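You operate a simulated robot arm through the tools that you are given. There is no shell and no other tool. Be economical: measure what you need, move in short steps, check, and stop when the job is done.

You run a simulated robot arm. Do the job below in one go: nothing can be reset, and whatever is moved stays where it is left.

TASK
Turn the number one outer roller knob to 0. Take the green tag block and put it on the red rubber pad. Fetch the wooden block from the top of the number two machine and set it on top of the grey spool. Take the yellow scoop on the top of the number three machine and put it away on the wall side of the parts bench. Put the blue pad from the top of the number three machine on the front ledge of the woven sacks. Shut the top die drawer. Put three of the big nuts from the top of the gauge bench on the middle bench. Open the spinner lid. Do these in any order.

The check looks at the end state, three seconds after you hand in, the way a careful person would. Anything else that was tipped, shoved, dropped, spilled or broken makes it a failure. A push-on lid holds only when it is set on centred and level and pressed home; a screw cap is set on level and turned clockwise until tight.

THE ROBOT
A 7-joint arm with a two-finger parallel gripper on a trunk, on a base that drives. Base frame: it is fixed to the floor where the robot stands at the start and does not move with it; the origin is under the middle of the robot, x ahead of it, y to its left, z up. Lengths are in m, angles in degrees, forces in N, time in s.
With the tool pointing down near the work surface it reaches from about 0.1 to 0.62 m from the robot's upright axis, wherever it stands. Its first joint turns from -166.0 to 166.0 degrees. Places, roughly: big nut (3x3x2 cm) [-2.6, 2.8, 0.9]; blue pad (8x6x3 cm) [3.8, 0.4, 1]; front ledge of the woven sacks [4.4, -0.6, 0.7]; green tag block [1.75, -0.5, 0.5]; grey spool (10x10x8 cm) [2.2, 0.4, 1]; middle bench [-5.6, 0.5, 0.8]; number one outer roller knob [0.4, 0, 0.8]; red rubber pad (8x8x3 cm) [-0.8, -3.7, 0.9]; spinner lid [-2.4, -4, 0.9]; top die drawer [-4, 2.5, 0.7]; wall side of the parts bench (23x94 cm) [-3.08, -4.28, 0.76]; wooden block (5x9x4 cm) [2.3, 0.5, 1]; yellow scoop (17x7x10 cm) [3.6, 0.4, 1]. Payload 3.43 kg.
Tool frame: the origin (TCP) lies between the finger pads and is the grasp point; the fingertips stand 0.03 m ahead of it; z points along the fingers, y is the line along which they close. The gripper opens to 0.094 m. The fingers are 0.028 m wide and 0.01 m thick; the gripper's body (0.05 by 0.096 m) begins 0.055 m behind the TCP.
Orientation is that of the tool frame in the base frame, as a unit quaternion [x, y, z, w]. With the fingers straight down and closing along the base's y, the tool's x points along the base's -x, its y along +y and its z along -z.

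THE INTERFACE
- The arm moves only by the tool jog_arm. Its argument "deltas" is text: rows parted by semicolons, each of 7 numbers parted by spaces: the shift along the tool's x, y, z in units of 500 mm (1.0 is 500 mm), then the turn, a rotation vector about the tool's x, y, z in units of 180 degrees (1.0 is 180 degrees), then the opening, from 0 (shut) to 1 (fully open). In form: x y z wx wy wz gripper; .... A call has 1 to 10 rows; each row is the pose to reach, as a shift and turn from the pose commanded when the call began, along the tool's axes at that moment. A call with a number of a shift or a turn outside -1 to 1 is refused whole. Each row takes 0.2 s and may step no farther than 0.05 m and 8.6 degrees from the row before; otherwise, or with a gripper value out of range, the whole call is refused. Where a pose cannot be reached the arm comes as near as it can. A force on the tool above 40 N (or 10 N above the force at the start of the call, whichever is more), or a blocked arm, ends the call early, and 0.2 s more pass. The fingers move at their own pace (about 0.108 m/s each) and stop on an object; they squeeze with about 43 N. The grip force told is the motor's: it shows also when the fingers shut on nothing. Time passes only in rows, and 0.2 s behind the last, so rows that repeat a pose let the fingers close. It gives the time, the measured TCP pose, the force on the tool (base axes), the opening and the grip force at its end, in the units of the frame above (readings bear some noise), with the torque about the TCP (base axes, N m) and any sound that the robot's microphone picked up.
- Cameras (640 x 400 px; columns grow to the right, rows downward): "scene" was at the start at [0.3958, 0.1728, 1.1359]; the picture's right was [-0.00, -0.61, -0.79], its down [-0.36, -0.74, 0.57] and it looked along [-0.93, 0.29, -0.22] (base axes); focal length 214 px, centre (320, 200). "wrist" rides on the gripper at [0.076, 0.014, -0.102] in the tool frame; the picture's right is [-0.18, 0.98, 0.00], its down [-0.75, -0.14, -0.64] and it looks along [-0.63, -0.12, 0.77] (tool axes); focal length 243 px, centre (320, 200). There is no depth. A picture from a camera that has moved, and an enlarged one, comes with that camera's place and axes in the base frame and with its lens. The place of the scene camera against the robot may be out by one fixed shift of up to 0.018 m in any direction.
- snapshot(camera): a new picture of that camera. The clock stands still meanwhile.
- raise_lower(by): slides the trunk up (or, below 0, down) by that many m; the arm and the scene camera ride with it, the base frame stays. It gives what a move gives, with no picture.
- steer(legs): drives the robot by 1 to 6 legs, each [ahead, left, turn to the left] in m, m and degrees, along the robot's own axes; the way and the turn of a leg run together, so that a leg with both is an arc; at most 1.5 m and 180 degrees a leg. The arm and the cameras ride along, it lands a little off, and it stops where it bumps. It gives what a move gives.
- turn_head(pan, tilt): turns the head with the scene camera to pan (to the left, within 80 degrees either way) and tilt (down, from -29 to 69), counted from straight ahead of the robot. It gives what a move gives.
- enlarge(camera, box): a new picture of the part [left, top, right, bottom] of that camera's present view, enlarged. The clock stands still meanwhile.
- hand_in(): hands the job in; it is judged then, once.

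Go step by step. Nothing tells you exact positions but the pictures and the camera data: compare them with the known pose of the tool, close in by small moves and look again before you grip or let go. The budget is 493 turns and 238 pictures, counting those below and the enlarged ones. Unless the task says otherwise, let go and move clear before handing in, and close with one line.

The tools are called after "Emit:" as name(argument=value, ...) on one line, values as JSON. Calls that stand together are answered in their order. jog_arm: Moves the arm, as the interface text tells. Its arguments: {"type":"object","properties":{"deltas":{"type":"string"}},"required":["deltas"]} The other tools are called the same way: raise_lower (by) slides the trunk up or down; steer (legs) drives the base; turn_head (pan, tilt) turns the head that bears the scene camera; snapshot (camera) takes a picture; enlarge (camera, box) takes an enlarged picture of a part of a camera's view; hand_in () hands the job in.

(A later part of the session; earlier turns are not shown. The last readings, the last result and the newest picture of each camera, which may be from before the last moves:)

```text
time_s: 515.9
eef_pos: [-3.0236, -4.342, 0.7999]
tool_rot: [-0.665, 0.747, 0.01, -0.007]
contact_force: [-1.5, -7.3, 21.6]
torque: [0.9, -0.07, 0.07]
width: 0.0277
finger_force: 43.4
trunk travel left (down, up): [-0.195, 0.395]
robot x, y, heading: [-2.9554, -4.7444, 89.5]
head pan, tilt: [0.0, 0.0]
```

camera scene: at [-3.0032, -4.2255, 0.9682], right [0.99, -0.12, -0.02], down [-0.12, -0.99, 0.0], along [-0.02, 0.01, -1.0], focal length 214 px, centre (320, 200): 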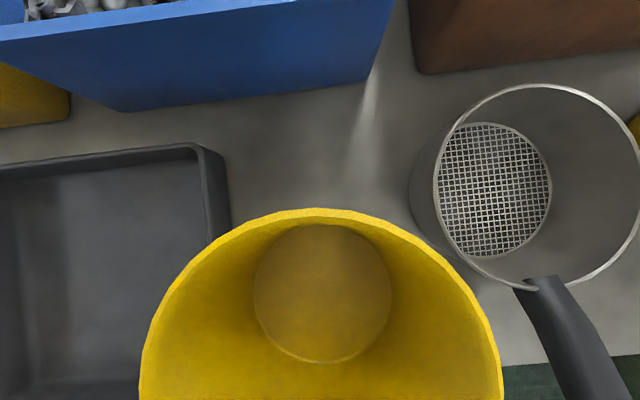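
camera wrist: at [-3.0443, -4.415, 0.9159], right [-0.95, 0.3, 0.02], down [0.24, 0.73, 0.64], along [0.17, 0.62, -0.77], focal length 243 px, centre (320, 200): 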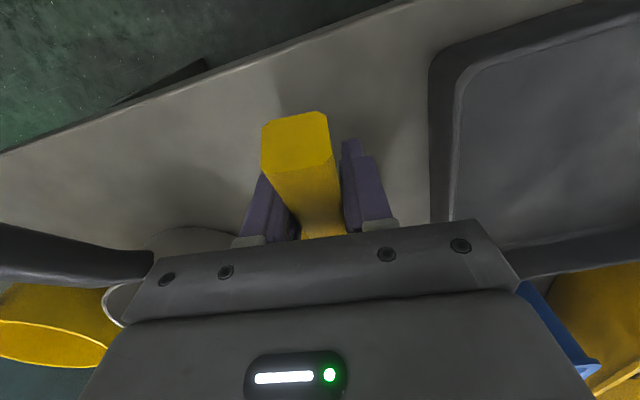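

Cup is on the bench. Release and lift away.

Emit:
jog_arm(deltas="0 0 -0.008 0 0 0 0.35; 0 0 -0.008 0 0 0 0.47; 0 0 -0.008 0 0 0 0.47; 0 0 -0.06 0 0 0 0.47; 0 0 -0.14 0 0 0 0.47; 0 0 -0.2 0 0 0 0.47")

Emit:
raise_lower(by=0.35)

Emit:
turn_head(pan=0, tilt=15)

Emit:
snapshot(camera="scene")

```text
time_s: 517.3
eef_pos: [-3.0211, -4.3415, 0.9003]
tool_rot: [-0.665, 0.747, 0.009, -0.007]
contact_force: [-0.4, -0.2, 0.4]
torque: [0.01, 0.01, -0.01]
width: 0.044
finger_force: 0.0
trunk travel left (down, up): [-0.195, 0.395]
robot x, y, heading: [-2.9558, -4.7518, 89.6]
head pan, tilt: [0.0, 0.0]
```

```text
time_s: 520.7
eef_pos: [-3.0227, -4.3418, 1.2487]
tool_rot: [-0.664, 0.747, 0.009, -0.006]
contact_force: [0.6, -0.6, -0.8]
torque: [0.0, 0.0, -0.02]
width: 0.0442
finger_force: 0.1
trunk travel left (down, up): [-0.545, 0.045]
robot x, y, heading: [-2.9569, -4.7447, 89.3]
head pan, tilt: [0.0, 0.0]
```

```text
time_s: 521.5
eef_pos: [-3.0208, -4.3419, 1.2495]
tool_rot: [-0.664, 0.747, 0.01, -0.006]
contact_force: [0.8, 0.6, 1.0]
torque: [-0.02, 0.02, -0.03]
width: 0.0443
finger_force: 0.0
trunk travel left (down, up): [-0.545, 0.045]
robot x, y, heading: [-2.9621, -4.7458, 89.6]
head pan, tilt: [0.0, 15.0]
```

```text
94 pictures are left
camera scene: at [-3.0047, -4.2504, 1.2966], right [0.99, -0.12, -0.02], down [-0.11, -0.96, 0.26], along [-0.05, -0.25, -0.97], focal length 214 px, centre (320, 200)
```

scene: 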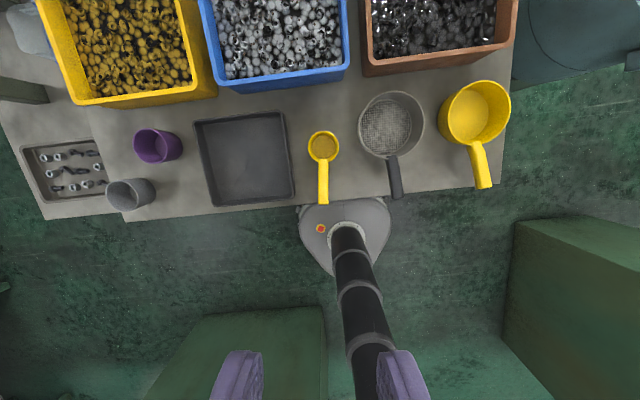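

The scoop is put away in line with the others. Next: back out the same way and fetch the green block.

Emit:
steer(legs=[[0, 0, 90.5], [-0.48, -0.05, 0], [-0.5, -0.22, 0], [-0.5, 0, 0]])

Emit:
steer(legs=[[0, -1.25, 0], [0, -1.25, 0], [0, 0, -179], [1.4, 0, 0], [1.35, 0, 0]])

```text
time_s: 533.4
eef_pos: [-1.8706, -4.5848, 1.2504]
tool_rot: [0.997, -0.073, -0.002, 0.011]
contact_force: [-0.5, 0.7, 0.3]
torque: [0.01, 0.05, -0.01]
width: 0.0441
finger_force: 0.1
trunk travel left (down, up): [-0.545, 0.045]
robot x, y, heading: [-1.4651, -4.535, 177.9]
head pan, tilt: [0.0, 15.0]
```

```text
time_s: 565.9
eef_pos: [1.772, -2.0457, 1.2493]
tool_rot: [0.074, 0.997, 0.012, 0.002]
contact_force: [0.3, -0.7, 0.0]
torque: [0.0, 0.01, 0.0]
width: 0.0439
finger_force: 0.0
trunk travel left (down, up): [-0.545, 0.045]
robot x, y, heading: [1.3655, -2.1015, -2.5]
head pan, tilt: [0.0, 15.0]
```

Emit:
steer(legs=[[0, 0, 92.5], [0.7, 0.04, 0], [0.62, 0, 0]])

Emit:
turn_head(pan=-45, tilt=0)

Emit:
snapshot(camera="scene")

```text
time_s: 576.7
eef_pos: [1.3273, -0.3666, 1.2494]
tool_rot: [-0.652, 0.758, 0.009, -0.007]
contact_force: [0.7, 0.2, 0.2]
torque: [-0.01, 0.0, -0.02]
width: 0.0445
finger_force: 0.0
trunk travel left (down, up): [-0.545, 0.045]
robot x, y, heading: [1.3798, -0.7741, 87.4]
head pan, tilt: [0.0, 15.0]
```

```text
time_s: 577.8
eef_pos: [1.3278, -0.3677, 1.2494]
tool_rot: [-0.652, 0.758, 0.009, -0.006]
contact_force: [-0.1, 0.3, -0.6]
torque: [-0.02, 0.0, -0.02]
width: 0.044
finger_force: 0.1
trunk travel left (down, up): [-0.545, 0.045]
robot x, y, heading: [1.3782, -0.7734, 87.6]
head pan, tilt: [-45.0, 0.0]
```

```text
93 pictures are left
camera scene: at [1.4146, -0.2634, 1.3248], right [0.72, -0.11, 0.69], down [-0.15, -0.99, 0.0], along [0.68, -0.1, -0.72], focal length 214 px, centre (320, 200)
```

scene: 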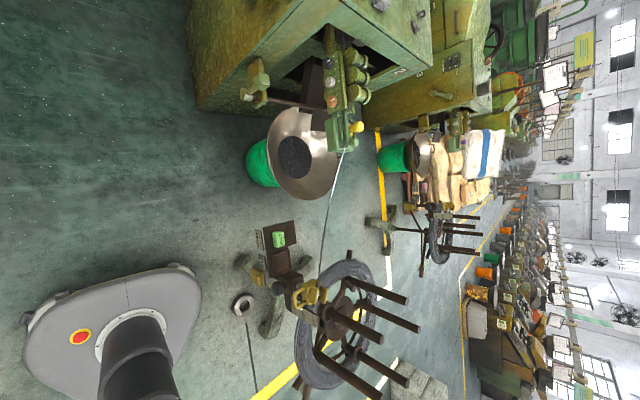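

The green block is at about [1.88, -0.50] on the dark tray. I'll turn to face it and look from above.

Emit:
steer(legs=[[0, 0, -59]])

Emit:
turn_head(pan=0, tilt=-10)

Emit:
snapshot(camera="scene")

```text
time_s: 580.8
eef_pos: [1.7052, -0.5239, 1.2491]
tool_rot: [-0.187, 0.982, 0.012, -0.001]
contact_force: [0.3, 0.2, -0.1]
torque: [0.02, 0.01, 0.01]
width: 0.0443
finger_force: 0.0
trunk travel left (down, up): [-0.545, 0.045]
robot x, y, heading: [1.3802, -0.7773, 28.1]
head pan, tilt: [-45.0, 0.0]
```

```text
time_s: 582.0
eef_pos: [1.7045, -0.5232, 1.2484]
tool_rot: [-0.187, 0.982, 0.012, 0.0]
contact_force: [-0.9, -0.1, 0.2]
torque: [0.02, 0.0, -0.03]
width: 0.0442
finger_force: 0.0
trunk travel left (down, up): [-0.545, 0.045]
robot x, y, heading: [1.3783, -0.7748, 27.8]
head pan, tilt: [0.0, -10.0]
```

```text
92 pictures are left
camera scene: at [1.8274, -0.4733, 1.3057], right [0.37, -0.93, -0.02], down [-0.92, -0.36, -0.18], along [0.16, 0.09, -0.98], focal length 214 px, centre (320, 200)
```

scene: 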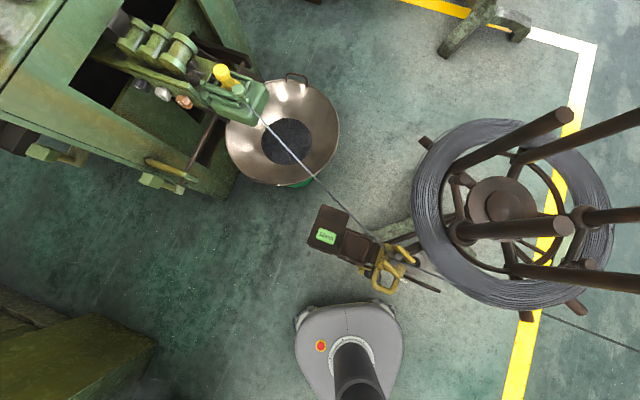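

Emit:
enlarge(camera="scene", box=[280, 180, 420, 300])

Emit:
enlarge(camera="wrist", box=[200, 0, 440, 150])

```text
3.33 times, centred on (350, 240) of scene
camera zoom: at [1.8274, -0.4733, 1.3057], right [0.37, -0.93, -0.02], down [-0.92, -0.36, -0.18], along [0.16, 0.09, -0.98], focal length 715 px, centre (220, 67)
```

zoom: 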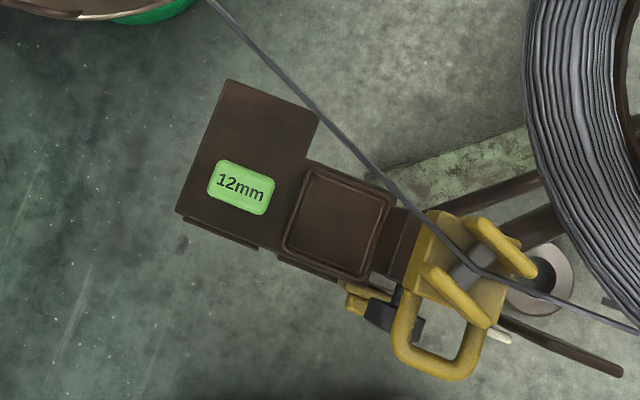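

```text
2.67 times, centred on (320, 75) of wrist
camera zoom: at [1.6289, -0.541, 1.3523], right [-0.19, 0.98, 0.02], down [0.76, 0.13, 0.64], along [0.63, 0.14, -0.77], focal length 647 px, centre (320, 533)
```

zoom: 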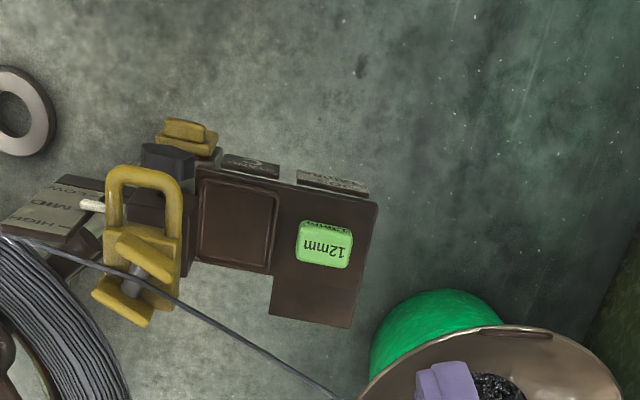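

Block top is at about [1.839, -0.474, 0.592]; the wire passes ~10 cm to its east side. I'll roll the tool so the fingers close across the block's short side and the cameras stay clear of the wire.

Emit:
jog_arm(deltas="-0.032 -0.001 0 0 0 -0.044 0.75; -0.064 -0.002 0 0 0 -0.088 0.75; -0.096 -0.003 0 0 0 -0.132 0.75; -0.128 -0.004 0 0 0 -0.176 0.75; -0.16 -0.005 0 0 0 -0.22 0.75; -0.192 -0.006 0 0 0 -0.264 0.75; -0.224 -0.007 0 0 0 -0.308 0.75; -0.256 -0.008 0 0 0 -0.352 0.75; -0.286 -0.008 0 0 0 -0.396 0.75; -0.286 -0.008 0 0 0 -0.42 0.75")

Emit:
raise_lower(by=-0.4)

Emit:
turn_head(pan=0, tilt=25)

Emit:
snapshot(camera="scene")

Emit:
snapshot(camera="wrist")

```text
time_s: 584.1
eef_pos: [1.8385, -0.475, 1.2489]
tool_rot: [0.75, -0.661, -0.009, -0.006]
contact_force: [0.2, -0.1, -0.1]
torque: [-0.02, 0.02, 0.03]
width: 0.0704
finger_force: 0.1
trunk travel left (down, up): [-0.545, 0.045]
robot x, y, heading: [1.3812, -0.7772, 27.8]
head pan, tilt: [0.0, -10.0]
```

```text
time_s: 588.0
eef_pos: [1.8382, -0.4753, 0.8485]
tool_rot: [0.75, -0.661, -0.01, -0.006]
contact_force: [0.0, 0.5, -0.1]
torque: [0.02, -0.03, -0.02]
width: 0.0705
finger_force: 0.1
trunk travel left (down, up): [-0.145, 0.445]
robot x, y, heading: [1.3798, -0.7751, 27.8]
head pan, tilt: [0.0, -10.0]
```

```text
time_s: 589.0
eef_pos: [1.8387, -0.4751, 0.849]
tool_rot: [0.75, -0.662, -0.01, -0.006]
contact_force: [-0.1, 0.2, -0.6]
torque: [0.0, -0.03, -0.01]
width: 0.0704
finger_force: 0.1
trunk travel left (down, up): [-0.145, 0.445]
robot x, y, heading: [1.3791, -0.7746, 27.9]
head pan, tilt: [0.0, 25.0]
```

```text
89 pictures are left
camera scene: at [1.8361, -0.401, 0.8988], right [0.99, 0.13, 0.0], down [0.12, -0.91, 0.4], along [0.05, -0.4, -0.92], focal length 214 px, centre (320, 200)
```

scene: 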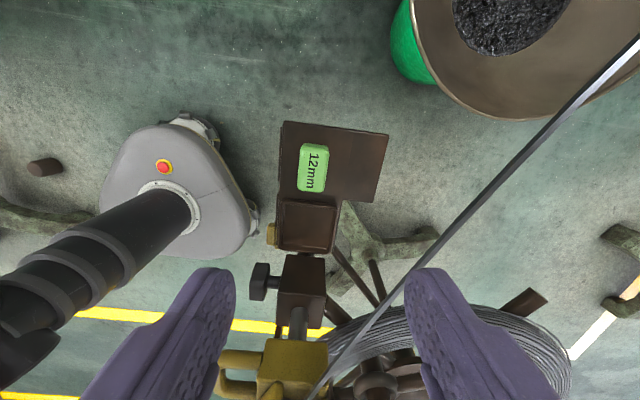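

```text
88 pictures are left
camera wrist: at [1.8343, -0.5545, 0.9501], right [-1.0, 0.06, 0.01], down [0.05, 0.75, 0.66], along [0.03, 0.66, -0.75], focal length 243 px, centre (320, 200)
```

wrist: 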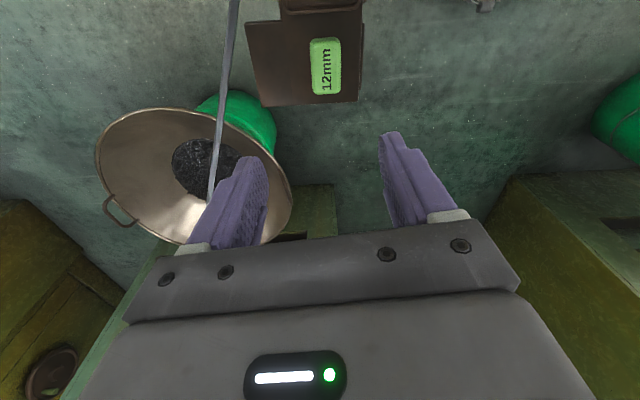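

The wire passes at z≈0.80, only ~7 cm from the block's axis, so a vertical approach is risky. I'll move west, fold the head, and re-orient the tool to a 35° pitch coming from the west.

Emit:
turn_head(pan=0, tilt=60)

Emit:
jog_arm(deltas="0 0.09 0 0 0 0 0.75; 0 0.18 0 0 0 0 0.75; 0 0.18 0 0.0134 -0.0134 0.0427 0.75; 0 0.18 0 0.0269 -0.0267 0.0851 0.75; 0 0.18 0 0.0404 -0.0401 0.1278 0.75; 0 0.18 0 0.0538 -0.0535 0.1704 0.75; 0 0.18 0 0.0673 -0.0669 0.213 0.75; 0 0.18 0 0.0807 -0.0802 0.2555 0.75")

Emit:
jog_arm(deltas="0 0 0 0.0134 -0.0134 0.0427 0.75; 0 0 0 0.0269 -0.0267 0.0851 0.75; 0 0 0 0.0404 -0.0401 0.1278 0.75; 0 0 0 0.0538 -0.0535 0.1704 0.75; 0 0 0 0.0673 -0.0669 0.213 0.75; 0 0 0 0.0723 -0.0718 0.2285 0.75; 0 0 0 0.0723 -0.0718 0.2285 0.75")

Emit:
snapshot(camera="wrist")

```text
time_s: 590.0
eef_pos: [1.8385, -0.4749, 0.8481]
tool_rot: [0.75, -0.661, -0.01, -0.007]
contact_force: [-0.2, -0.3, 0.0]
torque: [0.01, 0.01, -0.03]
width: 0.0705
finger_force: 0.1
trunk travel left (down, up): [-0.145, 0.445]
robot x, y, heading: [1.3756, -0.7758, 27.7]
head pan, tilt: [0.0, 60.0]
```

```text
time_s: 591.8
eef_pos: [1.7476, -0.4855, 0.8497]
tool_rot: [-0.419, 0.891, 0.021, 0.175]
contact_force: [-0.5, -0.2, 0.5]
torque: [0.02, 0.01, -0.03]
width: 0.0706
finger_force: 0.2
trunk travel left (down, up): [-0.145, 0.445]
robot x, y, heading: [1.3819, -0.7732, 27.8]
head pan, tilt: [0.0, 60.0]
```

```text
time_s: 593.4
eef_pos: [1.7483, -0.4865, 0.8493]
tool_rot: [-0.054, 0.952, 0.029, 0.299]
contact_force: [-0.5, -0.2, -1.0]
torque: [-0.02, -0.01, -0.02]
width: 0.0706
finger_force: 0.1
trunk travel left (down, up): [-0.145, 0.445]
robot x, y, heading: [1.3791, -0.7735, 27.8]
head pan, tilt: [0.0, 60.0]
```

```text
87 pictures are left
camera wrist: at [1.6267, -0.4883, 0.8908], right [0.03, 0.99, 0.13], down [0.27, -0.13, 0.95], along [0.96, 0.0, -0.27], focal length 243 px, centre (320, 200)
```

wrist: 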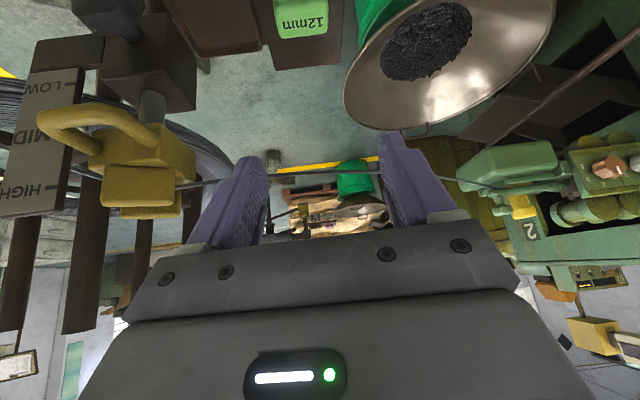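

Good orientation. Advance along the tool axis toward the block, stopping short to check.

Emit:
jog_arm(deltas="0.07 -0.003 0.06 0 0 0 0.75; 0.14 -0.006 0.12 0 0 0 0.75; 0.14 -0.01 0.21 0 0 0 0.75; 0.14 -0.015 0.3 0 0 0 0.75; 0.14 -0.019 0.36 0 0 0 0.75; 0.14 -0.019 0.36 0 0 0 0.75")

Emit:
snapshot(camera="wrist")

Emit:
snapshot(camera="scene")

```text
time_s: 594.8
eef_pos: [1.7934, -0.4866, 0.6599]
tool_rot: [-0.055, 0.953, 0.029, 0.298]
contact_force: [-0.8, -0.4, -0.6]
torque: [-0.01, 0.02, -0.02]
width: 0.0703
finger_force: 0.0
trunk travel left (down, up): [-0.145, 0.445]
robot x, y, heading: [1.3814, -0.7742, 27.9]
head pan, tilt: [0.0, 60.0]
```

```text
86 pictures are left
camera wrist: at [1.6713, -0.4885, 0.7018], right [0.03, 0.99, 0.13], down [0.27, -0.13, 0.95], along [0.96, 0.0, -0.27], focal length 243 px, centre (320, 200)
```

wrist: 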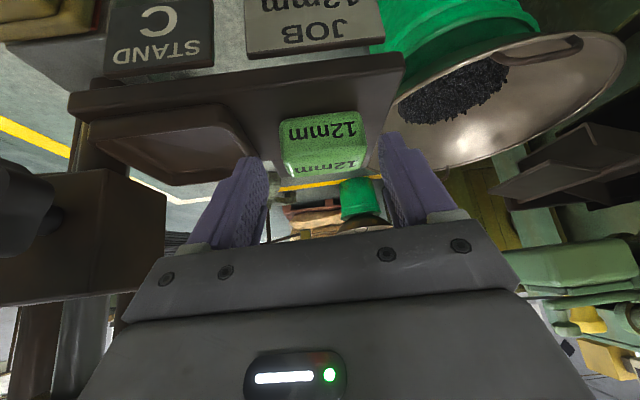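

```text
85 pictures are left
camera scene: at [1.7796, -0.4853, 0.7341], right [0.12, -0.99, -0.02], down [-0.9, -0.12, 0.42], along [-0.42, -0.03, -0.9], focal length 214 px, centre (320, 200)
```

scene: 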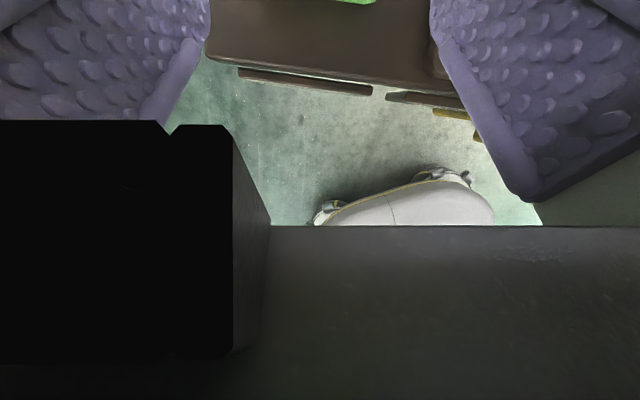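

Aligned. Narrow slightly to clear the pocket rim, advance 4.7 cm and grip.

Emit:
jog_arm(deltas="0 0.005 0 0 0 0 0.69; 0 0.005 0.04 0 0 0 0.69; 0 0.005 0.08 0 0 0 0.69; 0 0.005 0.092 0 0 0 0.69; 0 0.005 0.092 0 0 0 0; 0 0.005 0.092 0 0 0 0; 0 0.005 0.092 0 0 0 0")

Emit:
snapshot(camera="wrist")

```text
time_s: 595.6
eef_pos: [1.8128, -0.4794, 0.6333]
tool_rot: [-0.055, 0.952, 0.029, 0.299]
contact_force: [-13.2, -3.6, 22.8]
torque: [-0.9, 0.24, -0.48]
width: 0.0656
finger_force: 0.8
trunk travel left (down, up): [-0.145, 0.445]
robot x, y, heading: [1.3806, -0.7751, 27.9]
head pan, tilt: [0.0, 60.0]
stopped in row 4: the force on the tool passed its limit at 62 N (the readings are from after the stop); the commanded pose is now the measured one
```

```text
84 pictures are left
camera wrist: at [1.6906, -0.481, 0.6747], right [0.03, 0.99, 0.13], down [0.27, -0.13, 0.95], along [0.96, 0.01, -0.27], focal length 243 px, centre (320, 200)
```

wrist: 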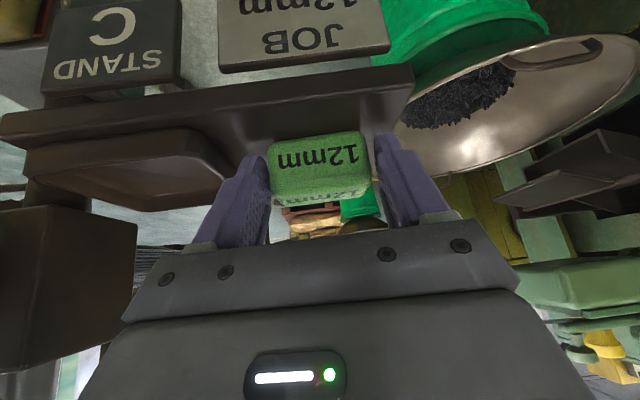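

The south fingertip touched the tray. Back off 2 mm and close on the block here.

Emit:
jog_arm(deltas="0 0 -0.005 0 0 0 0.69; 0 0 -0.005 0 0 0 0; 0 0 -0.005 0 0 0 0; 0 0 -0.005 0 0 0 0; 0 0 -0.005 0 0 0 0")

Emit:
snapshot(camera="wrist")

```text
time_s: 596.8
eef_pos: [1.8132, -0.4797, 0.6334]
tool_rot: [-0.055, 0.953, 0.029, 0.298]
contact_force: [1.9, -0.2, 3.6]
torque: [-0.1, -0.11, 0.06]
width: 0.0572
finger_force: 43.1
trunk travel left (down, up): [-0.145, 0.445]
robot x, y, heading: [1.3786, -0.775, 27.8]
head pan, tilt: [0.0, 60.0]
```

```text
83 pictures are left
camera wrist: at [1.6912, -0.4803, 0.6748], right [0.03, 0.99, 0.13], down [0.27, -0.13, 0.95], along [0.96, 0.01, -0.27], focal length 243 px, centre (320, 200)
```

wrist: 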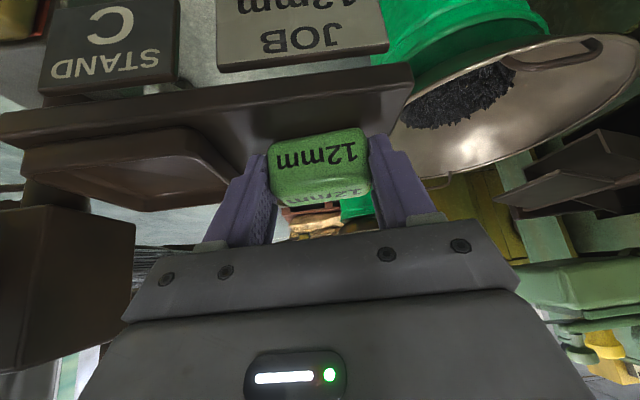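

Gripped (57 mm). Lift up and back along the tool axis, away from the wire.

Emit:
jog_arm(deltas="-0.02 0 -0.03 0 0 0 0; -0.034 0 -0.05 0 0 0 0; -0.034 0 -0.12 0 0 0 0; -0.034 0 -0.2 0 0 0 0; -0.034 0 -0.28 0 0 0 0; -0.034 0 -0.36 0 0 0 0; -0.034 0 -0.36 0 0 0 0")

Emit:
snapshot(camera="wrist")

```text
time_s: 598.4
eef_pos: [1.7262, -0.4944, 0.7912]
tool_rot: [-0.055, 0.953, 0.029, 0.297]
contact_force: [0.2, 0.1, -1.4]
torque: [-0.02, 0.02, -0.02]
width: 0.0571
finger_force: 43.0
trunk travel left (down, up): [-0.145, 0.445]
robot x, y, heading: [1.3802, -0.7721, 27.8]
head pan, tilt: [0.0, 60.0]
```

```text
82 pictures are left
camera wrist: at [1.6038, -0.4957, 0.8331], right [0.03, 0.99, 0.13], down [0.27, -0.13, 0.95], along [0.96, 0.01, -0.27], focal length 243 px, centre (320, 200)
```

wrist: 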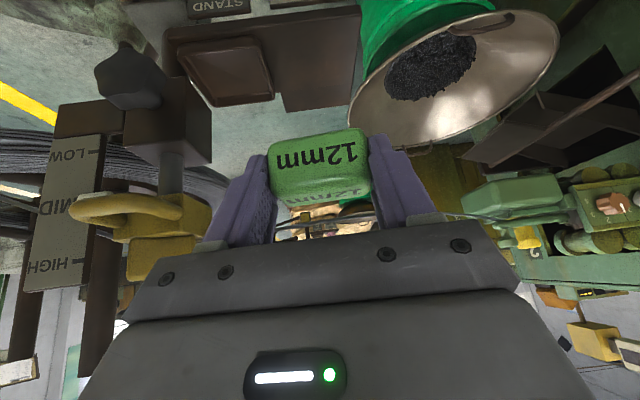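

Got the green block. Raise, and drive to the green bench with the red pad.

Emit:
raise_lower(by=0.4)

Emit:
steer(legs=[[0, 0, 62], [-1.33, 0, 0], [0, 1.4, 0], [0, 1.38, 0], [0, 0, -90]])

Emit:
turn_head(pan=-60, tilt=-20)

Emit:
snapshot(camera="scene")

```text
time_s: 602.3
eef_pos: [1.7257, -0.4934, 1.1918]
tool_rot: [-0.055, 0.952, 0.029, 0.299]
contact_force: [0.0, -0.1, 0.0]
torque: [0.01, 0.02, 0.0]
width: 0.0568
finger_force: 42.7
trunk travel left (down, up): [-0.545, 0.045]
robot x, y, heading: [1.3812, -0.7701, 27.7]
head pan, tilt: [0.0, 60.0]
```

```text
time_s: 628.6
eef_pos: [-1.0242, -1.8895, 1.1912]
tool_rot: [0.189, 0.935, -0.046, 0.296]
contact_force: [-0.4, -0.2, -0.5]
torque: [0.03, 0.02, -0.02]
width: 0.0568
finger_force: 43.1
trunk travel left (down, up): [-0.545, 0.045]
robot x, y, heading: [-1.4625, -1.9591, -1.4]
head pan, tilt: [0.0, 60.0]
```

```text
time_s: 630.1
eef_pos: [-1.0228, -1.8895, 1.1917]
tool_rot: [0.189, 0.935, -0.048, 0.295]
contact_force: [0.1, -0.9, -1.3]
torque: [-0.01, 0.03, -0.01]
width: 0.057
finger_force: 43.0
trunk travel left (down, up): [-0.545, 0.045]
robot x, y, heading: [-1.4591, -1.9578, -1.6]
head pan, tilt: [-60.0, -20.0]
```

```text
81 pictures are left
camera scene: at [-0.9861, -1.9716, 1.3554], right [-0.65, -0.29, 0.7], down [-0.73, 0.0, -0.68], along [0.2, -0.96, -0.21], focal length 214 px, centre (320, 200)
```

scene: 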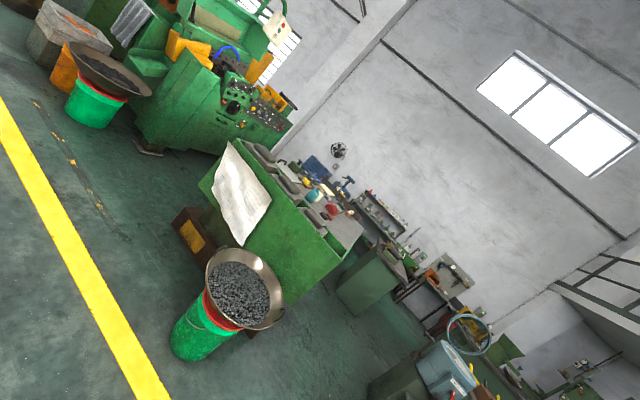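

Emit:
steer(legs=[[0, -0.9, 1.6], [0, -0.87, 0]])

Emit:
turn_head(pan=0, tilt=-15)

Emit:
snapshot(camera="scene")

```text
time_s: 639.1
eef_pos: [-1.0448, -3.6538, 1.1915]
tool_rot: [0.179, 0.937, -0.044, 0.296]
contact_force: [0.4, -0.9, 0.2]
torque: [-0.04, -0.01, 0.04]
width: 0.057
finger_force: 43.3
trunk travel left (down, up): [-0.545, 0.045]
robot x, y, heading: [-1.4809, -3.7378, -0.6]
head pan, tilt: [-60.0, -20.0]
```

```text
time_s: 640.4
eef_pos: [-1.0455, -3.6542, 1.1907]
tool_rot: [0.179, 0.937, -0.044, 0.295]
contact_force: [0.0, -0.2, -0.2]
torque: [0.02, -0.02, 0.0]
width: 0.0569
finger_force: 42.9
trunk travel left (down, up): [-0.545, 0.045]
robot x, y, heading: [-1.4822, -3.7368, -0.3]
head pan, tilt: [0.0, -15.0]
```

```text
80 pictures are left
camera scene: at [-0.9644, -3.6801, 1.3182], right [-0.36, -0.93, -0.02], down [-0.6, 0.25, -0.76], along [0.72, -0.26, -0.64], focal length 214 px, centre (320, 200)
```

scene: 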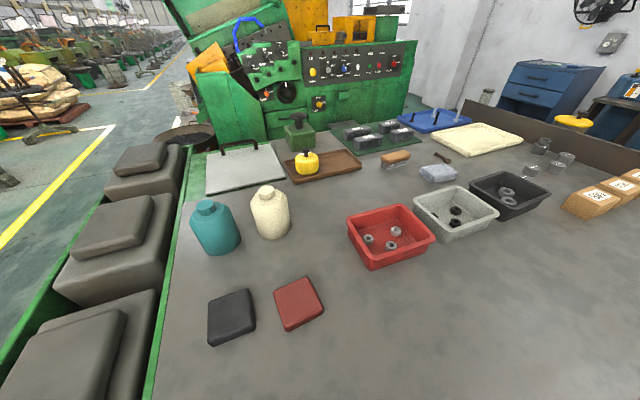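

The red pad is at about [-0.76, -3.70], next to a black one. I'll drive closer, move over it and lower.

Emit:
steer(legs=[[0.12, 0, 0]])

Emit:
jog_arm(deltas="-0.06 0.006 0.042 0 0 0 0; -0.12 0.013 0.084 0 0 0 0; -0.18 0.02 0.126 0 0 0 0; -0.242 0.026 0.168 0 0 0 0; -0.242 0.026 0.168 0 0 0 0")

Emit:
turn_head(pan=0, tilt=30)

Emit:
raise_lower(by=-0.15)

Emit:
snapshot(camera="scene")

Emit:
snapshot(camera="wrist")

```text
time_s: 641.6
eef_pos: [-0.923, -3.6551, 1.1911]
tool_rot: [0.18, 0.937, -0.045, 0.295]
contact_force: [1.2, -0.1, -0.2]
torque: [-0.01, 0.01, -0.01]
width: 0.0569
finger_force: 43.1
trunk travel left (down, up): [-0.545, 0.045]
robot x, y, heading: [-1.3604, -3.7352, -0.5]
head pan, tilt: [0.0, -15.0]
```

```text
time_s: 642.8
eef_pos: [-0.7823, -3.6972, 1.1935]
tool_rot: [0.178, 0.937, -0.045, 0.297]
contact_force: [0.3, 0.1, -0.3]
torque: [-0.03, -0.01, 0.02]
width: 0.0572
finger_force: 42.8
trunk travel left (down, up): [-0.545, 0.045]
robot x, y, heading: [-1.3611, -3.7396, -0.5]
head pan, tilt: [0.0, -15.0]
```

```text
time_s: 643.9
eef_pos: [-0.7818, -3.6964, 1.1931]
tool_rot: [0.18, 0.937, -0.045, 0.295]
contact_force: [0.3, 0.4, -0.4]
torque: [0.0, 0.0, -0.01]
width: 0.057
finger_force: 43.6
trunk travel left (down, up): [-0.545, 0.045]
robot x, y, heading: [-1.3599, -3.7369, -0.6]
head pan, tilt: [0.0, 30.0]
```

```text
time_s: 645.7
eef_pos: [-0.7816, -3.6973, 1.0421]
tool_rot: [0.178, 0.937, -0.043, 0.297]
contact_force: [0.0, 0.5, -1.3]
torque: [-0.01, -0.03, 0.0]
width: 0.0571
finger_force: 42.3
trunk travel left (down, up): [-0.395, 0.195]
robot x, y, heading: [-1.359, -3.7378, -0.4]
head pan, tilt: [0.0, 30.0]
```

```text
79 pictures are left
camera scene: at [-0.7498, -3.7028, 1.1212], right [-0.36, -0.93, -0.02], down [-0.93, 0.36, -0.08], along [0.09, -0.01, -1.0], focal length 214 px, centre (320, 200)
```

scene: 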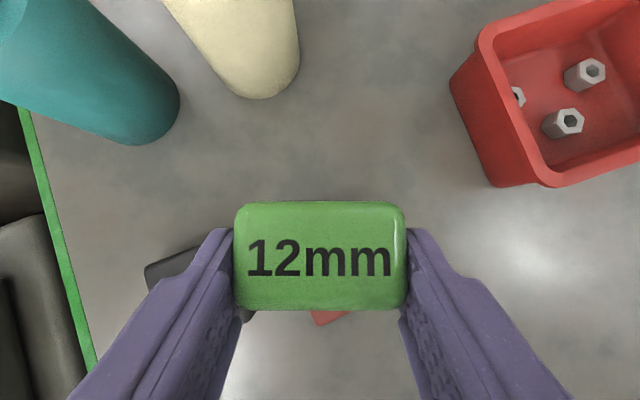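

```text
78 pictures are left
camera wrist: at [-0.8896, -3.6406, 1.0843], right [0.5, 0.86, 0.13], down [0.18, -0.24, 0.95], along [0.85, -0.45, -0.27], focal length 243 px, centre (320, 200)
```

wrist: 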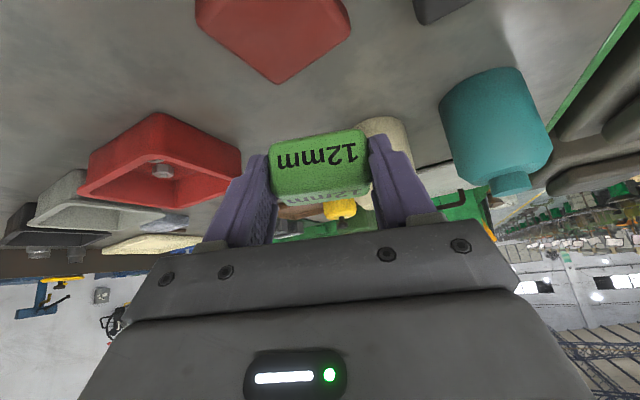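

Refined: pad top is z≈0.94 with centre about [-0.784, -3.701]. Correct 2 cm west and lower.

Emit:
jog_arm(deltas="0.04 -0.02 -0.015 0 0 0 0; 0.07 -0.024 0.03 0 0 0 0; 0.099 -0.026 0.076 0 0 0 0; 0.099 -0.026 0.076 0 0 0 0")

Emit:
snapshot(camera="wrist")

Emit:
snapshot(camera="scene")

```text
time_s: 646.7
eef_pos: [-0.8037, -3.7001, 0.9827]
tool_rot: [0.179, 0.937, -0.044, 0.296]
contact_force: [0.6, -0.1, 0.5]
torque: [-0.01, 0.03, 0.01]
width: 0.0569
finger_force: 43.1
trunk travel left (down, up): [-0.395, 0.195]
robot x, y, heading: [-1.359, -3.7391, -0.4]
head pan, tilt: [0.0, 30.0]
```

```text
77 pictures are left
camera wrist: at [-0.9117, -3.6434, 1.024], right [0.5, 0.86, 0.13], down [0.18, -0.24, 0.95], along [0.85, -0.45, -0.27], focal length 243 px, centre (320, 200)
```

wrist: 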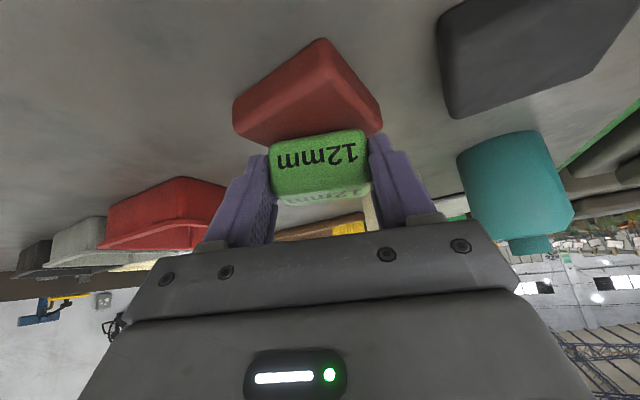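

```text
76 pictures are left
camera scene: at [-0.7718, -3.7057, 1.0608], right [-0.36, -0.93, -0.02], down [-0.93, 0.36, -0.08], along [0.09, -0.01, -1.0], focal length 214 px, centre (320, 200)
```

scene: 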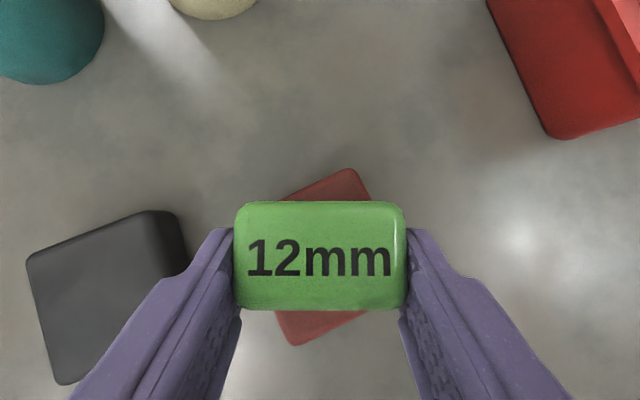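

Block is right over the pad. Lower to contact.

Emit:
jog_arm(deltas="0.006 0 0.008 0 0 0 0; 0.011 0 0.016 0 0 0 0; 0.011 0 0.016 0 0 0 0")

Emit:
jog_arm(deltas="0.006 0 0.008 0 0 0 0; 0.011 0 0.016 0 0 0 0; 0.011 0 0.016 0 0 0 0")

```text
time_s: 647.5
eef_pos: [-0.8037, -3.7009, 0.9768]
tool_rot: [0.179, 0.936, -0.044, 0.3]
contact_force: [-0.9, 2.9, 39.5]
torque: [-1.17, 0.09, 0.0]
width: 0.057
finger_force: 42.9
trunk travel left (down, up): [-0.395, 0.195]
robot x, y, heading: [-1.3594, -3.734, -0.6]
head pan, tilt: [0.0, 30.0]
```

```text
time_s: 647.8
eef_pos: [-0.8032, -3.6999, 0.9765]
tool_rot: [0.178, 0.936, -0.044, 0.302]
contact_force: [-11.9, 1.2, 27.9]
torque: [-0.74, 0.62, -0.35]
width: 0.0572
finger_force: 43.2
trunk travel left (down, up): [-0.395, 0.195]
robot x, y, heading: [-1.364, -3.7402, -0.1]
head pan, tilt: [0.0, 30.0]
stopped in row 1: the force on the tool passed its limit at 55 N (the readings are from after the stop); the commanded pose is now the measured one
```

Emit:
jog_arm(deltas="-0.004 0 -0.006 0 0 0 0.66; -0.004 0 -0.006 0 0 0 0.72; -0.004 0 -0.006 0 0 0 0.72; -0.03 0 -0.043 0 0 0 0.72; -0.07 0 -0.1 0 0 0 0.72; -0.11 0 -0.16 0 0 0 0.72")

Emit:
snapshot(camera="scene")

Emit:
snapshot(camera="wrist")

```text
time_s: 649.2
eef_pos: [-0.8038, -3.701, 1.0715]
tool_rot: [0.179, 0.936, -0.044, 0.3]
contact_force: [-0.4, 0.5, 0.2]
torque: [0.03, 0.02, 0.01]
width: 0.0678
finger_force: 0.0
trunk travel left (down, up): [-0.395, 0.195]
robot x, y, heading: [-1.36, -3.7384, -0.5]
head pan, tilt: [0.0, 30.0]
```

```text
75 pictures are left
camera scene: at [-0.7724, -3.707, 1.1494], right [-0.36, -0.93, -0.02], down [-0.93, 0.36, -0.09], along [0.09, -0.01, -1.0], focal length 214 px, centre (320, 200)
```

scene: 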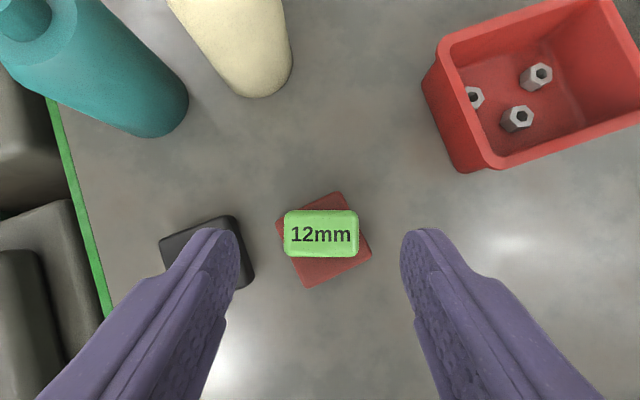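

```text
74 pictures are left
camera wrist: at [-0.9121, -3.6447, 1.1115], right [0.49, 0.86, 0.13], down [0.17, -0.24, 0.96], along [0.85, -0.45, -0.26], focal length 243 px, centre (320, 200)
```

wrist: 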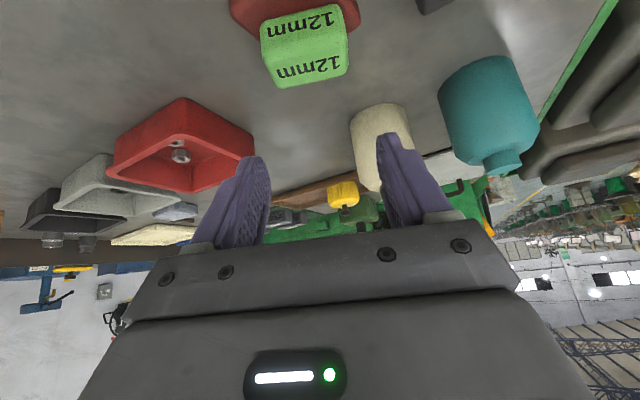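

The green block sits on the red pad. Now to the drawer and nuts in the north-west: raise, retract and drive back out.

Emit:
raise_lower(by=0.19)

Emit:
jog_arm(deltas="0.06 -0.006 -0.042 0 0 0 0.5; 0.12 -0.012 -0.084 0 0 0 0.5; 0.17 -0.018 -0.12 0 0 0 0.5; 0.17 -0.018 -0.12 0 0 0 0.5")

Emit:
steer(legs=[[-0.08, 0.8, 0], [0, 0.8, 0], [0, 0, 90.5], [0, 0.64, 0], [1.1, 0, 0], [1.08, 0, 0]])

Emit:
turn_head(pan=0, tilt=-29)

Emit:
snapshot(camera="scene")

```text
time_s: 651.2
eef_pos: [-0.803, -3.7005, 1.2607]
tool_rot: [0.178, 0.936, -0.044, 0.3]
contact_force: [0.8, 0.8, -0.1]
torque: [-0.01, 0.02, 0.02]
width: 0.0677
finger_force: 0.0
trunk travel left (down, up): [-0.585, 0.005]
robot x, y, heading: [-1.3592, -3.7342, -0.0]
head pan, tilt: [0.0, 30.0]
```

```text
time_s: 652.2
eef_pos: [-0.9029, -3.6725, 1.2593]
tool_rot: [0.179, 0.936, -0.043, 0.3]
contact_force: [0.2, 0.4, -0.6]
torque: [0.03, 0.04, -0.02]
width: 0.0469
finger_force: 0.0
trunk travel left (down, up): [-0.585, 0.005]
robot x, y, heading: [-1.363, -3.737, -0.4]
head pan, tilt: [0.0, 30.0]
```

```text
time_s: 677.8
eef_pos: [-2.1104, 0.5006, 1.2603]
tool_rot: [-0.538, 0.787, 0.181, 0.242]
contact_force: [0.2, 0.3, 0.3]
torque: [-0.01, 0.0, -0.04]
width: 0.047
finger_force: 0.0
trunk travel left (down, up): [-0.585, 0.005]
robot x, y, heading: [-2.0409, 0.0383, 89.7]
head pan, tilt: [0.0, 30.0]
```

```text
time_s: 679.0
eef_pos: [-2.1097, 0.4986, 1.2601]
tool_rot: [-0.537, 0.787, 0.181, 0.243]
contact_force: [1.2, 0.2, -0.1]
torque: [-0.01, 0.0, -0.02]
width: 0.0471
finger_force: 0.1
trunk travel left (down, up): [-0.585, 0.005]
robot x, y, heading: [-2.0458, 0.0423, 89.7]
head pan, tilt: [0.0, -28.6]
```

```text
73 pictures are left
camera scene: at [-2.0701, 0.5838, 1.4086], right [0.93, -0.36, -0.02], down [-0.18, -0.4, -0.9], along [0.31, 0.84, -0.44], focal length 214 px, centre (320, 200)
```

scene: 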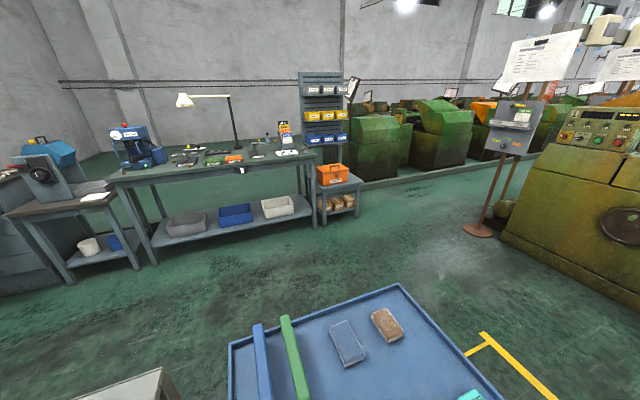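

The gauge bench (with the lamp) is to the north, around x −3.1…−1.45, south edge y≈2.6. I'll go around the east side of the blue cart to reach it.

Emit:
steer(legs=[[0.1, -0.1, 0], [0, -0.72, 0], [1.45, 0, 0], [0, 1.35, 0], [0.4, 0, 0]])

Emit:
turn_head(pan=0, tilt=-20)

Emit:
snapshot(camera="scene")

```text
time_s: 699.2
eef_pos: [-2.67, 2.4233, 1.2599]
tool_rot: [-0.538, 0.786, 0.182, 0.243]
contact_force: [-0.2, 0.0, -0.1]
torque: [0.0, -0.01, 0.0]
width: 0.0467
finger_force: 0.0
trunk travel left (down, up): [-0.585, 0.005]
robot x, y, heading: [-2.6003, 1.9669, 90.1]
head pan, tilt: [0.0, -28.6]
```

```text
time_s: 699.9
eef_pos: [-2.6685, 2.4213, 1.2603]
tool_rot: [-0.538, 0.787, 0.181, 0.242]
contact_force: [-0.6, -0.6, 0.7]
torque: [0.01, -0.02, -0.01]
width: 0.0471
finger_force: 0.0
trunk travel left (down, up): [-0.585, 0.005]
robot x, y, heading: [-2.6026, 1.9646, 89.7]
head pan, tilt: [0.0, -20.0]
```

```text
72 pictures are left
camera scene: at [-2.6313, 2.5036, 1.3953], right [0.93, -0.35, -0.02], down [-0.22, -0.53, -0.82], along [0.28, 0.77, -0.57], focal length 214 px, centre (320, 200)
```

scene: 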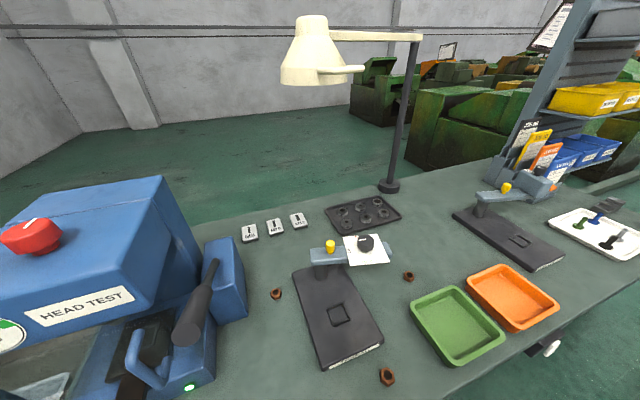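

Emit:
enlarge(camera="scene", box=[230, 180, 460, 400])

```text
1.82 times, centred on (345, 290) of scene
camera zoom: at [-2.6313, 2.5036, 1.3953], right [0.93, -0.35, -0.02], down [-0.22, -0.53, -0.82], along [0.28, 0.77, -0.57], focal length 390 px, centre (274, 36)
```

zoom: 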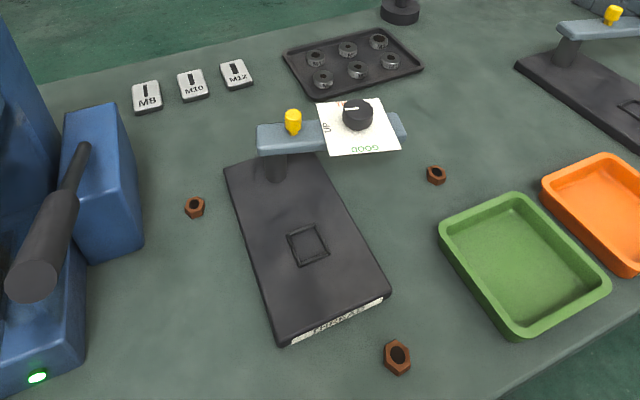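

Three copper nuts lie on the bench: A [-2.633, 2.836], B [-2.29, 2.757], C [-2.473, 2.594]. I'll reset the tool to vertical and go for C first.

Emit:
steer(legs=[[0.2, -0.1, 0]])

Emit:
jog_arm(deltas="-0.003 -0.04 0.001 -0.0056 0.0389 -0.0229 0.55; -0.007 -0.08 0.002 -0.0112 0.0778 -0.0458 0.55; -0.01 -0.12 0.004 -0.0168 0.1167 -0.0688 0.55; -0.014 -0.16 0.005 -0.0224 0.1556 -0.0917 0.55; -0.017 -0.199 0.006 -0.028 0.1945 -0.1146 0.55; -0.017 -0.199 0.006 -0.028 0.1945 -0.1146 0.55")

Emit:
raise_lower(by=-0.2)

Emit:
turn_head(pan=0, tilt=15)

Emit:
snapshot(camera="scene")

Emit:
snapshot(camera="wrist")

```text
time_s: 701.6
eef_pos: [-2.5691, 2.6236, 1.2601]
tool_rot: [-0.538, 0.787, 0.181, 0.242]
contact_force: [0.8, 1.2, -0.3]
torque: [-0.03, -0.03, -0.03]
width: 0.047
finger_force: 0.0
trunk travel left (down, up): [-0.585, 0.005]
robot x, y, heading: [-2.5012, 2.1666, 89.8]
head pan, tilt: [0.0, -20.0]
```

```text
time_s: 703.0
eef_pos: [-2.4746, 2.596, 1.2601]
tool_rot: [0.708, -0.706, 0.001, -0.001]
contact_force: [0.1, 0.2, 0.1]
torque: [0.01, 0.0, -0.05]
width: 0.0516
finger_force: 0.0
trunk travel left (down, up): [-0.585, 0.005]
robot x, y, heading: [-2.5037, 2.1621, 90.1]
head pan, tilt: [0.0, -20.0]
```

```text
time_s: 705.1
eef_pos: [-2.4764, 2.5958, 1.0608]
tool_rot: [0.708, -0.707, 0.0, 0.0]
contact_force: [-0.5, -0.3, 0.1]
torque: [0.01, 0.0, -0.02]
width: 0.0518
finger_force: 0.1
trunk travel left (down, up): [-0.385, 0.205]
robot x, y, heading: [-2.5036, 2.1652, 90.0]
head pan, tilt: [0.0, -20.0]
```

```text
time_s: 706.2
eef_pos: [-2.4744, 2.5966, 1.0603]
tool_rot: [0.707, -0.707, -0.001, -0.001]
contact_force: [-0.1, 0.3, 0.0]
torque: [0.01, -0.02, -0.01]
width: 0.0517
finger_force: 0.0
trunk travel left (down, up): [-0.385, 0.205]
robot x, y, heading: [-2.5012, 2.1639, 89.8]
head pan, tilt: [0.0, 15.0]
```

```text
70 pictures are left
camera scene: at [-2.4684, 2.6874, 1.1078], right [1.0, 0.0, 0.0], down [0.0, -0.97, 0.26], along [0.0, -0.26, -0.97], focal length 214 px, centre (320, 200)
```

scene: 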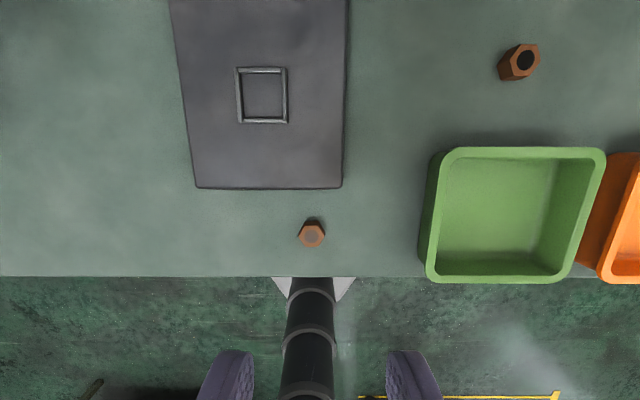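

```text
69 pictures are left
camera wrist: at [-2.4888, 2.5196, 1.1634], right [-0.98, 0.18, 0.0], down [0.14, 0.75, 0.64], along [0.12, 0.63, -0.77], focal length 243 px, centre (320, 200)
```

wrist: 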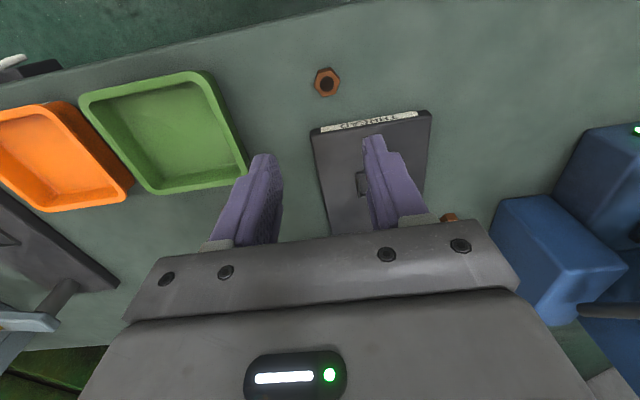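

Nut C is at [-2.479, 2.589], top z≈0.884, flats facing the fingers. Descend and grip.

Emit:
jog_arm(deltas="0.007 0.005 0.08 0 0 0 0.5; 0.015 0.01 0.16 0 0 0 0.5; 0.015 0.01 0.24 0 0 0 0.5; 0.015 0.01 0.3 0 0 0 0.5; 0.015 0.01 0.322 0 0 0 0.5; 0.015 0.01 0.322 0 0 0 0; 0.015 0.01 0.322 0 0 0 0; 0.015 0.01 0.322 0 0 0 0")

Emit:
jog_arm(deltas="0 0 -0.04 0 0 0 0; 0 0 -0.12 0 0 0 0; 0 0 -0.2 0 0 0 0; 0 0 -0.2 0 0 0 0")

Emit:
snapshot(camera="wrist")

```text
time_s: 707.3
eef_pos: [-2.4787, 2.5885, 0.91]
tool_rot: [0.708, -0.707, 0.0, 0.0]
contact_force: [-1.0, -6.9, 16.3]
torque: [-0.35, 0.34, -0.03]
width: 0.0471
finger_force: 0.1
trunk travel left (down, up): [-0.385, 0.205]
robot x, y, heading: [-2.4986, 2.1659, 89.9]
head pan, tilt: [0.0, 15.0]
stopped in row 5: the force on the tool passed its limit at 61 N (the readings are from after the stop); the commanded pose is now the measured one
```

```text
time_s: 708.3
eef_pos: [-2.4799, 2.589, 1.0081]
tool_rot: [0.707, -0.707, 0.0, 0.0]
contact_force: [-0.1, 1.5, -0.7]
torque: [0.0, 0.0, 0.0]
width: 0.0239
finger_force: 43.6
trunk travel left (down, up): [-0.385, 0.205]
robot x, y, heading: [-2.5003, 2.1676, 89.6]
head pan, tilt: [0.0, 15.0]
```

```text
68 pictures are left
camera wrist: at [-2.4943, 2.5126, 1.1116], right [-0.98, 0.18, 0.0], down [0.14, 0.75, 0.64], along [0.12, 0.63, -0.77], focal length 243 px, centre (320, 200)
```

wrist: 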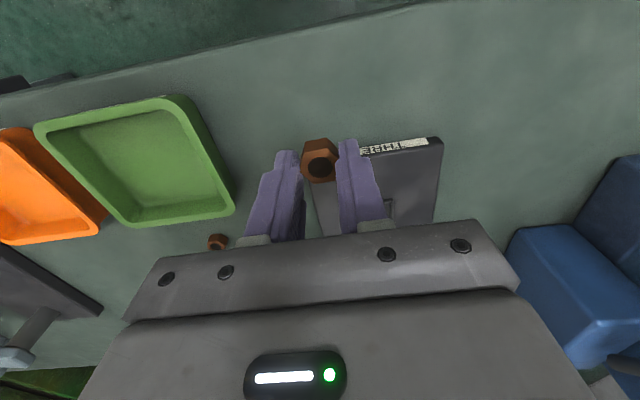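

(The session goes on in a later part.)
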